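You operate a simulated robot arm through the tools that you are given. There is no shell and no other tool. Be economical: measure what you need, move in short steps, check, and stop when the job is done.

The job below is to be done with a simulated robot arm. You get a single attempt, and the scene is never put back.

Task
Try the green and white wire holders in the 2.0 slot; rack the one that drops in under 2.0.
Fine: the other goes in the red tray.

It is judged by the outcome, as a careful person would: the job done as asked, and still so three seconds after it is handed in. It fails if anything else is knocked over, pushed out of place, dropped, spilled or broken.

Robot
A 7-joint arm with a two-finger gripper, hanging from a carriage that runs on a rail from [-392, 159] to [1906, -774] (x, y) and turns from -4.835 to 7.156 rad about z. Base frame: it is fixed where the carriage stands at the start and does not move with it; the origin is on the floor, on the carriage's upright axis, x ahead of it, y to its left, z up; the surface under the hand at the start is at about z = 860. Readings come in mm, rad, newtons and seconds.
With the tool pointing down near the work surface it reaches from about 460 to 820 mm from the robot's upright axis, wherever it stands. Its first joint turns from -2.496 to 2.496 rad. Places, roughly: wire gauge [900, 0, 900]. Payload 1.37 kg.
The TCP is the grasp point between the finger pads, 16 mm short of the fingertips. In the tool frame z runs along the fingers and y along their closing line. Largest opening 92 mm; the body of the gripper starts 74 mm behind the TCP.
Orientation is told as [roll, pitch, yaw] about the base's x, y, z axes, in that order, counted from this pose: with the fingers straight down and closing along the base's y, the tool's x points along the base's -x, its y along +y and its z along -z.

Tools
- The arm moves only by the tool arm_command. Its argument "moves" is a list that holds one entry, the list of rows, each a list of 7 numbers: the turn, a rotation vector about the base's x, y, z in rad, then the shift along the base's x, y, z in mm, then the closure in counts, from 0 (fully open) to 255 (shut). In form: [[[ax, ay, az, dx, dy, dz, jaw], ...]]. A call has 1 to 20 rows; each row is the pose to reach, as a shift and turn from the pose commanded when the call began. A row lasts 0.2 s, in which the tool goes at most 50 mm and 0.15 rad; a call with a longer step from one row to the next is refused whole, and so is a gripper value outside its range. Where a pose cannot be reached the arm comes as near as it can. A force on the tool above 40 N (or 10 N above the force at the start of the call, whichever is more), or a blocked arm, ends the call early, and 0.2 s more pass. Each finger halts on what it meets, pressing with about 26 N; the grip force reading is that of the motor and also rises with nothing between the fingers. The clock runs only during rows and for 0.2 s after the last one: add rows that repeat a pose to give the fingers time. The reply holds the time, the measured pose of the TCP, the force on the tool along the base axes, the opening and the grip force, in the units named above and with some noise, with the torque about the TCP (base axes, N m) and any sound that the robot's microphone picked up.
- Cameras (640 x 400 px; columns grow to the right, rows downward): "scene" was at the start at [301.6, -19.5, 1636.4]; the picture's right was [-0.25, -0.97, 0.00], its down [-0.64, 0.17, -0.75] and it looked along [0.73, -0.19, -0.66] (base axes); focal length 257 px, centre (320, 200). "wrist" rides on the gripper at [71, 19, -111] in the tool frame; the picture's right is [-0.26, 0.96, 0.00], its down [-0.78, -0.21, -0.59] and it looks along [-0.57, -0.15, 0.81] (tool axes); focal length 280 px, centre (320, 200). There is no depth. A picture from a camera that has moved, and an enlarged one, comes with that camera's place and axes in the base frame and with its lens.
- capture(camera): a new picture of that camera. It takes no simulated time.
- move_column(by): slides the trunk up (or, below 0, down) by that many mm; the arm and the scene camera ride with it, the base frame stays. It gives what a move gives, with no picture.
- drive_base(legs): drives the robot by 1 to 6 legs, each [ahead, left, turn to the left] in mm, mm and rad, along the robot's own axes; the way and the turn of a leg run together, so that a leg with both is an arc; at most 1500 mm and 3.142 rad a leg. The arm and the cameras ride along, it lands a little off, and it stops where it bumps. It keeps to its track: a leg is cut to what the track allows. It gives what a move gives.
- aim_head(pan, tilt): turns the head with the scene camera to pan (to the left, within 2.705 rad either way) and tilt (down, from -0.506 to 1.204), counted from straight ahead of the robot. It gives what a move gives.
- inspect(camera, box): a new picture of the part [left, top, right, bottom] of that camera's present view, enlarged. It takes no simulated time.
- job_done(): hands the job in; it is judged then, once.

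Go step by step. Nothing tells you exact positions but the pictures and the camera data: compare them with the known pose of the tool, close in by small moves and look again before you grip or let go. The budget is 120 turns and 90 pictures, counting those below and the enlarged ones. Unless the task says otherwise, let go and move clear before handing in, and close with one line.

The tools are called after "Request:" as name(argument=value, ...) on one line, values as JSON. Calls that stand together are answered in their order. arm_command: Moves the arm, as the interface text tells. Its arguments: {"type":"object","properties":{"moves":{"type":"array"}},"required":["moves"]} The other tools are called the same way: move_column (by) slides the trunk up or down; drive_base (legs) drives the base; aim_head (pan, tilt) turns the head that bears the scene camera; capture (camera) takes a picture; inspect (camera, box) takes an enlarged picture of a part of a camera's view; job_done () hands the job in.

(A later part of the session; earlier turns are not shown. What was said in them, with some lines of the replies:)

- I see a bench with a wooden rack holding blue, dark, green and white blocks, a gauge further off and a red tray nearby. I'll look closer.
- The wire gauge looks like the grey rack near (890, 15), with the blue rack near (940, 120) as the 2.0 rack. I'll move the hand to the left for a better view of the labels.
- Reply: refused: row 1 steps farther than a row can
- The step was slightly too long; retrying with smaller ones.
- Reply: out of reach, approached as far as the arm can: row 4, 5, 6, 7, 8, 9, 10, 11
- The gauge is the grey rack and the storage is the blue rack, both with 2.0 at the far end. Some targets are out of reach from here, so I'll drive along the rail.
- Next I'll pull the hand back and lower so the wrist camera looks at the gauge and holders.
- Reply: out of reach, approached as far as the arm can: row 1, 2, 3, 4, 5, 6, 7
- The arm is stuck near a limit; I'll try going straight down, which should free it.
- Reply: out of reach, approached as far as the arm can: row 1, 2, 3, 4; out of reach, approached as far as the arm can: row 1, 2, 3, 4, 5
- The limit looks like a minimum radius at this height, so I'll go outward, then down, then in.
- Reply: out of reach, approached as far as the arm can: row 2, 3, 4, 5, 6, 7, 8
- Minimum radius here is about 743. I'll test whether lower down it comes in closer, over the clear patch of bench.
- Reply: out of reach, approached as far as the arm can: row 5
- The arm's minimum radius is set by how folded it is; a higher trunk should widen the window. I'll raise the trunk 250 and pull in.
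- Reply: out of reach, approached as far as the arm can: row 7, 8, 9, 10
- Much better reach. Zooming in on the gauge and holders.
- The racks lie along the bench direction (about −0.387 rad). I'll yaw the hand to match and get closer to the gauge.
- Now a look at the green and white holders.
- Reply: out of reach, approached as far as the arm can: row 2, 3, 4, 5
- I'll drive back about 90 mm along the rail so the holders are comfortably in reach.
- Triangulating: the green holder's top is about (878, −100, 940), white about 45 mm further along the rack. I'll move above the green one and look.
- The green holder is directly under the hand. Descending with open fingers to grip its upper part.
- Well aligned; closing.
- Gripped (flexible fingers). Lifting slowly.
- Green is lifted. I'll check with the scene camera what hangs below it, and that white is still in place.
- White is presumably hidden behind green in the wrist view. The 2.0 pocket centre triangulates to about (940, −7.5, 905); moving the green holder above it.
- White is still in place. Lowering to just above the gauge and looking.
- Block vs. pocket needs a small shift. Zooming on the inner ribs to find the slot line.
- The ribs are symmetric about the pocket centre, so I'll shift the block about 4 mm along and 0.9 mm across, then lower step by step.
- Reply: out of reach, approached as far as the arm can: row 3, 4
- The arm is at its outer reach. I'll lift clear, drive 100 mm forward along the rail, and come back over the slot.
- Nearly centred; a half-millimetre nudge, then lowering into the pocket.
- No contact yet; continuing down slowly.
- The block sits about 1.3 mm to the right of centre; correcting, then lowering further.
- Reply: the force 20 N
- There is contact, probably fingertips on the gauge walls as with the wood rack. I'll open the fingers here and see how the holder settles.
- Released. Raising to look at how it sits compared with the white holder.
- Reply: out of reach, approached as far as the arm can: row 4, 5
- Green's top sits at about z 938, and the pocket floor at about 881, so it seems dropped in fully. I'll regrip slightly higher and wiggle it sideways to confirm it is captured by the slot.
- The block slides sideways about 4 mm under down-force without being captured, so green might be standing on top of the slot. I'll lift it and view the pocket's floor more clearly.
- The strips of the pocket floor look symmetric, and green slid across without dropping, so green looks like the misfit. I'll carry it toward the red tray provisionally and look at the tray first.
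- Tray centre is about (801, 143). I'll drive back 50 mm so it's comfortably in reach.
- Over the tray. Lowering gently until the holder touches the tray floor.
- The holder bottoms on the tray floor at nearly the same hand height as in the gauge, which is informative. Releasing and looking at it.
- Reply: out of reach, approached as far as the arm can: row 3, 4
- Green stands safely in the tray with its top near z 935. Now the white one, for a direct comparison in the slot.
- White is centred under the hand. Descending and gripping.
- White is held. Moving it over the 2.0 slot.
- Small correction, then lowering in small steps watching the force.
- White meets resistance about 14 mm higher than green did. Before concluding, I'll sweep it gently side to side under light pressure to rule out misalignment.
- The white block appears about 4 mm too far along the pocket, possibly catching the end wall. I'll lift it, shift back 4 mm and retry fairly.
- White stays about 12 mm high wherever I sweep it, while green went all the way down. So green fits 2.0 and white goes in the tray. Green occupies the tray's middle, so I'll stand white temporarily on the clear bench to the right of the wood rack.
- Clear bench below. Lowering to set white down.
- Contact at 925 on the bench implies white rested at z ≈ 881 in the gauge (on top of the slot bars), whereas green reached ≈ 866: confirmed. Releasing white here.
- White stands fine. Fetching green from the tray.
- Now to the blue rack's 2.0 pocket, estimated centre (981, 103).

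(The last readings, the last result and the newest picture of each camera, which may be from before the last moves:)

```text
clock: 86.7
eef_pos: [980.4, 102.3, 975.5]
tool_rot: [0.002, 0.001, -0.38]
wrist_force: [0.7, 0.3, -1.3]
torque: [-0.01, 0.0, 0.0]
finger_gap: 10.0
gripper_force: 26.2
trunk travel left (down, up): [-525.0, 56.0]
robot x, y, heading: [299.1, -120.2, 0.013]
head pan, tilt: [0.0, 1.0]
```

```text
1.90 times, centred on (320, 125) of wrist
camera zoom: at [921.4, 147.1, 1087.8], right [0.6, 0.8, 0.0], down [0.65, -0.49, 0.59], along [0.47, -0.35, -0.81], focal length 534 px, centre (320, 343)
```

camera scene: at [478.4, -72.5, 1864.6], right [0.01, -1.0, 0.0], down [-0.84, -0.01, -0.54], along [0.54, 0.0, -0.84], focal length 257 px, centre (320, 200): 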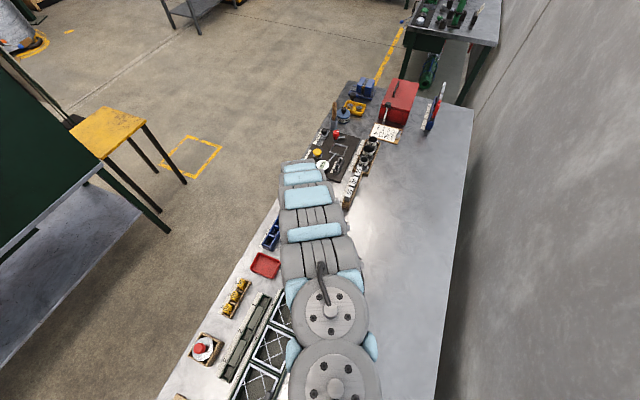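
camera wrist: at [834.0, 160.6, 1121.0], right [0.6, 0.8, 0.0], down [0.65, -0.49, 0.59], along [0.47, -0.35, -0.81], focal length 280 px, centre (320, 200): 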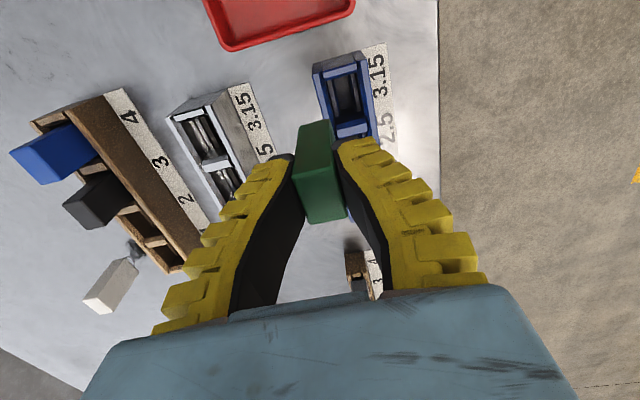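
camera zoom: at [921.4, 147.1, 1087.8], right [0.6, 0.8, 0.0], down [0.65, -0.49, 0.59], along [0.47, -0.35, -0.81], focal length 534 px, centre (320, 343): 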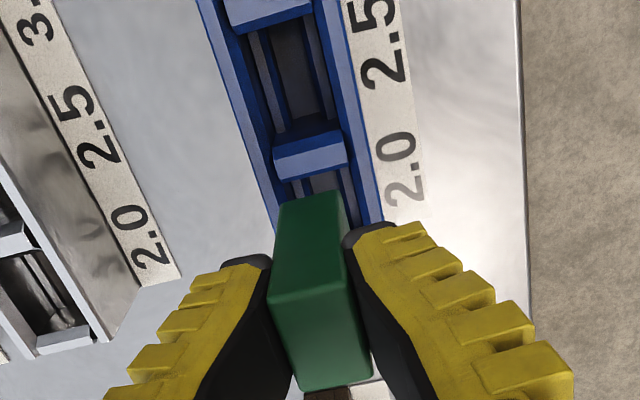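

Request:
arm_command(moves=[[[0, 0, 0, 2.1, -0.9, 0, 255], [0, 0, 0, 2.1, -0.9, -12, 255], [0, 0, 0, 2.1, -0.9, -20, 255], [0, 0, 0, 2.1, -0.9, -20, 255]]])

Request:
inspect(camera="wrist", box=[270, 80, 370, 150])

```text
clock: 87.7
eef_pos: [983.1, 101.8, 955.3]
tool_rot: [0.002, 0.0, -0.38]
wrist_force: [-0.6, -0.4, -1.3]
torque: [0.01, 0.01, 0.03]
finger_gap: 10.1
gripper_force: 25.9
trunk travel left (down, up): [-525.0, 56.0]
robot x, y, heading: [300.2, -118.9, 0.016]
head pan, tilt: [0.0, 1.0]
```

```text
5.71 times, centred on (320, 115) of wrist
camera zoom: at [924.1, 146.9, 1067.4], right [0.6, 0.8, 0.0], down [0.65, -0.49, 0.59], along [0.47, -0.35, -0.81], focal length 1602 px, centre (320, 686)
```

zoom: 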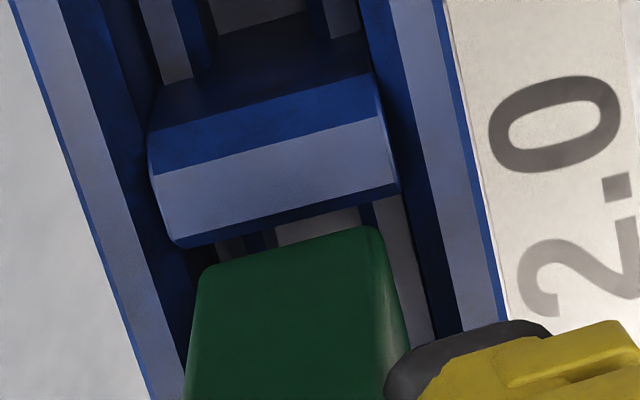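

Well centred. Lowering into the blue pocket.

Request:
arm_command(moves=[[[0, 0, 0, 0.1, 0.3, -6, 255], [0, 0, 0, 0.1, 0.3, -12, 255], [0, 0, 0, 0.1, 0.3, -16, 255], [0, 0, 0, 0.1, 0.3, -19, 255], [0, 0, 0, 0.1, 0.3, -19, 255]]])

```text
clock: 88.9
eef_pos: [984.7, 103.2, 937.2]
tool_rot: [0.002, 0.0, -0.38]
wrist_force: [5.4, -3.4, 0.4]
torque: [-0.13, -0.26, -0.04]
finger_gap: 10.1
gripper_force: 26.1
trunk travel left (down, up): [-525.0, 56.0]
robot x, y, heading: [300.3, -121.6, 0.017]
head pan, tilt: [0.0, 1.0]
```

A slight push along the rack: the block rides the near divider. Shifting 2 mm further along and continuing.

Request:
arm_command(moves=[[[0, 0, 0, 1.9, -0.8, 0, 255], [0, 0, 0, 1.9, -0.8, -2, 255], [0, 0, 0, 1.9, -0.8, -4, 255], [0, 0, 0, 1.9, -0.8, -4, 255]]])

Request:
inspect(camera="wrist", box=[250, 60, 400, 240])

```text
clock: 89.9
eef_pos: [985.3, 103.3, 934.4]
tool_rot: [-0.001, 0.001, -0.38]
wrist_force: [1.7, -1.4, 0.5]
torque: [0.01, -0.04, -0.03]
finger_gap: 10.0
gripper_force: 26.4
trunk travel left (down, up): [-525.0, 56.0]
robot x, y, heading: [301.4, -122.1, 0.013]
head pan, tilt: [0.0, 1.0]
```

```text
2.22 times, centred on (325, 150) of wrist
camera zoom: at [924.9, 147.9, 1044.3], right [0.6, 0.8, 0.0], down [0.65, -0.49, 0.59], along [0.47, -0.35, -0.81], focal length 623 px, centre (309, 311)
```

zoom: 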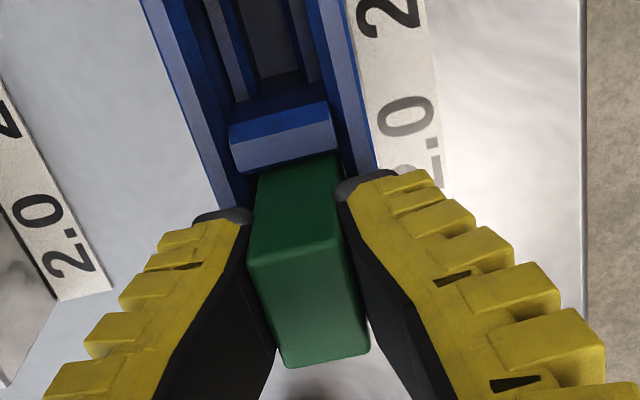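

Request:
arm_command(moves=[[[0, 0, 0, 0.5, -0.2, -2, 255], [0, 0, 0, 0.5, -0.2, -4, 255], [0, 0, 0, 0.5, -0.2, -5, 255], [0, 0, 0, 0.5, -0.2, -5, 255]]])

```text
clock: 90.9
eef_pos: [986.0, 102.9, 927.5]
tool_rot: [0.002, 0.002, -0.378]
wrist_force: [-5.2, -1.7, 20.4]
torque: [-0.01, 0.03, 0.02]
finger_gap: 18.2
gripper_force: 25.8
trunk travel left (down, up): [-525.0, 56.0]
robot x, y, heading: [301.3, -122.6, 0.014]
head pan, tilt: [0.0, 1.0]
```

It has bottomed out at full depth (~866). Releasing and rising to check.

Request:
arm_command(moves=[[[0, 0, 0, 0, 0, 2, 200], [0, 0, 0, 0, 0, 2, 140], [0, 0, 0, 0, 0, 2, 60], [0, 0, 0, 0, 0, 2, 0], [0, 0, 0, 0, 0, 2, 0], [0, 0, 0, 0, 0, 40, 0], [0, 0, 0, 0, 0, 80, 0], [0, 0, 0, 0, 0, 85, 0]]])

Request:
capture(camera="wrist")

Request:
inspect(camera="wrist", box=[240, 30, 400, 200])

```text
clock: 92.7
eef_pos: [984.1, 103.8, 1009.8]
tool_rot: [0.004, 0.0, -0.38]
wrist_force: [-0.1, -0.5, -0.5]
torque: [-0.03, 0.0, -0.04]
finger_gap: 91.7
gripper_force: 0.1
trunk travel left (down, up): [-525.0, 56.0]
robot x, y, heading: [300.0, -123.4, 0.017]
head pan, tilt: [0.0, 1.0]
```

```text
22 pictures are left
camera wrist: at [924.7, 148.2, 1122.7], right [0.6, 0.8, 0.0], down [0.65, -0.49, 0.59], along [0.47, -0.35, -0.81], focal length 280 px, centre (320, 200)
```

wrist: 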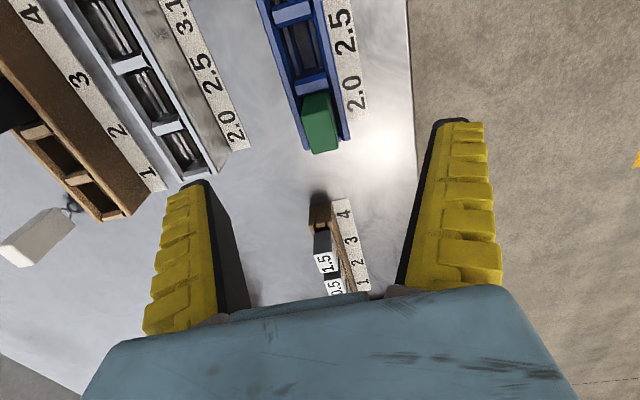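

```text
2.35 times, centred on (320, 115) of wrist
camera zoom: at [924.7, 148.2, 1122.7], right [0.6, 0.8, 0.0], down [0.65, -0.49, 0.59], along [0.47, -0.35, -0.81], focal length 660 px, centre (320, 400)
```

zoom: 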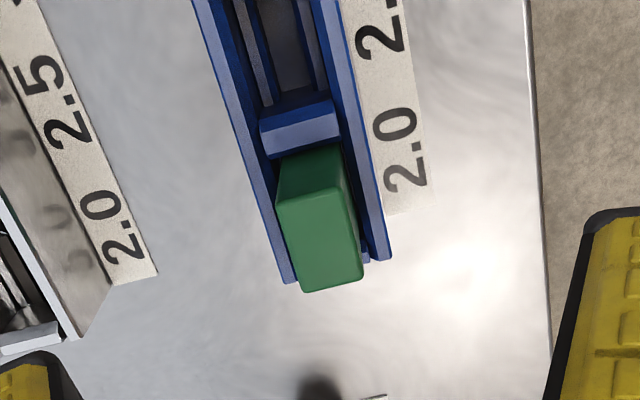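

Green sits squarely in the blue rack under 2.0. Now back for white: drive back 65 mm and move over it.

Request:
drive_base(legs=[[-60, 25, 0]])

Request:
arm_command(moves=[[[0, 0, 0, 0, -42, 0, 0], [0, 0, 0, 0, -84, 0, 0], [0, 0, 0, 0, -126, 0, 0], [0, 0, 0, 0, -168, 0, 0], [0, 0, 0, 0, -210, 0, 0], [0, 0, 0, 0, -252, 0, 0], [0, 0, 0, -5, -294, 0, 0], [0, 0, 0, -10, -325, 0, 0], [0, 0, 0, -14, -340, 0, 0], [0, 0, 0, -14, -340, 0, 0]]])

Request:
inspect(camera="wrist", box=[240, 50, 400, 210])

```text
clock: 93.7
eef_pos: [924.9, 126.3, 1011.0]
tool_rot: [0.001, 0.001, -0.379]
wrist_force: [0.4, 0.8, 1.0]
torque: [-0.01, 0.03, 0.01]
finger_gap: 91.9
gripper_force: 0.1
trunk travel left (down, up): [-525.0, 56.0]
robot x, y, heading: [241.6, -97.7, 0.012]
head pan, tilt: [0.0, 1.0]
```

```text
clock: 95.9
eef_pos: [910.4, -212.0, 1010.2]
tool_rot: [0.001, 0.0, -0.38]
wrist_force: [-0.4, -0.4, 0.0]
torque: [-0.01, -0.01, -0.02]
finger_gap: 92.0
gripper_force: 0.1
trunk travel left (down, up): [-525.0, 56.0]
robot x, y, heading: [241.3, -99.7, 0.014]
head pan, tilt: [0.0, 1.0]
```

```text
2.50 times, centred on (320, 130) of wrist
camera zoom: at [851.9, -167.0, 1121.8], right [0.6, 0.8, 0.0], down [0.65, -0.49, 0.59], along [0.47, -0.35, -0.81], focal length 701 px, centre (320, 375)
```

zoom: 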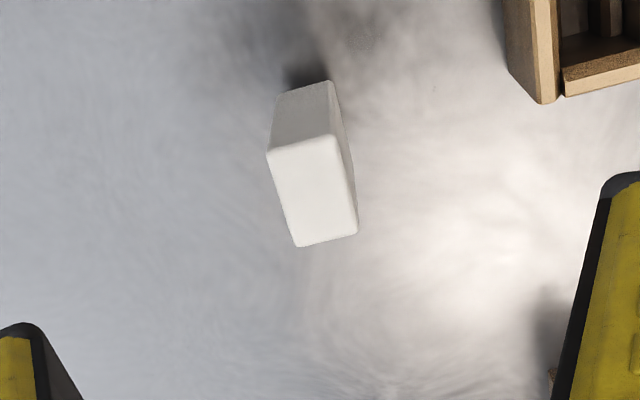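

Request:
arm_command(moves=[[[0, 0, 0, 0.5, -1, -30, 0], [0, 0, 0, 0.5, -1, -60, 0], [0, 0, 0, 0.5, -1, -76, 0], [0, 0, 0, 0.5, -1, -85, 0], [0, 0, 0, 0.5, -1, -85, 100], [0, 0, 0, 0.5, -1, -85, 160], [0, 0, 0, 0.5, -1, -85, 190], [0, 0, 0, 0.5, -1, -85, 255], [0, 0, 0, 0.5, -1, -85, 255], [0, 0, 0, 0.5, -1, -85, 255]]])

Request:
arm_command(moves=[[[0, 0, 0, 0, 0, 10, 255], [0, 0, 0, 0, 0, 30, 255], [0, 0, 0, 0, 0, 60, 255], [0, 0, 0, 0, 0, 85, 255], [0, 0, 0, -5, 42, 85, 255], [0, 0, 0, -12, 84, 85, 255], [0, 0, 0, -22, 126, 85, 255], [0, 0, 0, -34, 168, 80, 255], [0, 0, 0, -46, 210, 78, 255], [0, 0, 0, -60, 252, 76, 255], [0, 0, 0, -76, 294, 75, 255], [0, 0, 0, -92, 330, 75, 255], [0, 0, 0, -106, 355, 75, 255], [0, 0, 0, -106, 355, 75, 255]]])

Request:
capture(camera="wrist")

```text
clock: 98.1
eef_pos: [912.9, -212.2, 925.4]
tool_rot: [0.004, 0.0, -0.377]
wrist_force: [-3.2, 1.3, 14.0]
torque: [0.06, 0.25, 0.02]
finger_gap: 14.7
gripper_force: 25.6
trunk travel left (down, up): [-525.0, 56.0]
robot x, y, heading: [239.2, -97.4, 0.012]
head pan, tilt: [0.0, 1.0]
```

```text
clock: 101.1
eef_pos: [805.9, 141.9, 1000.9]
tool_rot: [0.001, -0.001, -0.381]
wrist_force: [0.2, -0.1, -0.5]
torque: [0.06, 0.0, -0.01]
finger_gap: 9.8
gripper_force: 26.1
trunk travel left (down, up): [-525.0, 56.0]
robot x, y, heading: [240.7, -95.3, 0.009]
head pan, tilt: [0.0, 1.0]
```

```text
19 pictures are left
camera wrist: at [746.0, 186.0, 1112.3], right [0.6, 0.8, 0.0], down [0.65, -0.49, 0.59], along [0.47, -0.35, -0.81], focal length 280 px, centre (320, 200)
```

wrist: 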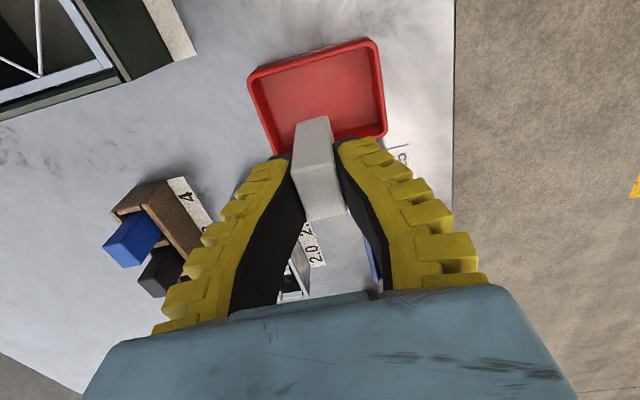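

White is held over the tray. I'll shift to the tray centre and lower to contact as I did with green.

Request:
arm_command(moves=[[[0, 0, 0, -5, 2, -15, 255], [0, 0, 0, -5, 2, -40, 255], [0, 0, 0, -5, 2, -58, 255], [0, 0, 0, -5, 2, -65, 255], [0, 0, 0, -5, 2, -68, 255], [0, 0, 0, -5, 2, -71, 255], [0, 0, 0, -5, 2, -71, 255]]])

```text
clock: 102.7
eef_pos: [802.1, 145.7, 929.3]
tool_rot: [0.002, 0.0, -0.378]
wrist_force: [-3.6, -0.1, 14.4]
torque: [0.02, 0.2, 0.0]
finger_gap: 15.5
gripper_force: 26.0
trunk travel left (down, up): [-525.0, 56.0]
robot x, y, heading: [236.9, -96.9, 0.014]
head pan, tilt: [0.0, 1.0]
```

Touching the tray floor; releasing and moving clear.

Request:
arm_command(moves=[[[0, 0, 0, 0, 0, 2, 200], [0, 0, 0, 0, 0, 2, 140], [0, 0, 0, 0, 0, 2, 60], [0, 0, 0, 0, 0, 2, 0], [0, 0, 0, 0, 0, 2, 0], [0, 0, 0, 0, 0, 35, 0], [0, 0, 0, 0, 0, 70, 0], [0, 0, 0, 15, -5, 80, 0], [0, 0, 0, 40, -20, 85, 0], [0, 0, 0, 40, -20, 85, 0]]])

Request:
capture(camera="wrist")

```text
clock: 104.9
eef_pos: [840.2, 122.3, 1016.1]
tool_rot: [0.0, 0.0, -0.378]
wrist_force: [-0.4, -0.3, -0.3]
torque: [-0.01, 0.03, -0.02]
finger_gap: 91.9
gripper_force: 0.0
trunk travel left (down, up): [-525.0, 56.0]
robot x, y, heading: [241.0, -97.1, 0.015]
head pan, tilt: [0.0, 1.0]
```

```text
18 pictures are left
camera wrist: at [781.2, 166.6, 1127.8], right [0.6, 0.8, 0.0], down [0.65, -0.49, 0.59], along [0.47, -0.35, -0.81], focal length 280 px, centre (320, 200)
```

wrist: 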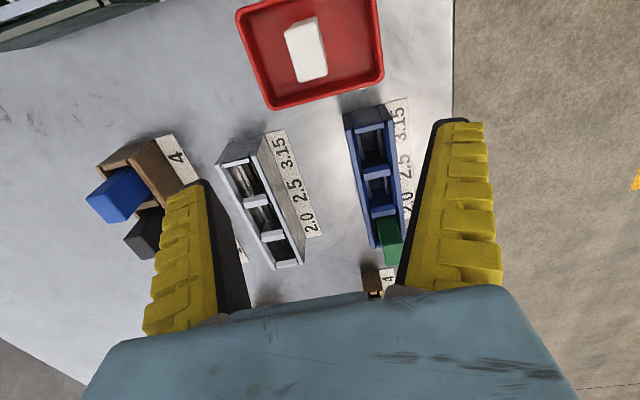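

White stands in the red tray, green is seated in the blue rack under 2.0, and the other things look undisturbed. Handing in.

Request:
job_done()

```text
The job is handed in.
```

The green holder dropped fully into the 2.0 slot and is racked in the blue rack under 2.0; the white one didn't drop in and is in the red tray.
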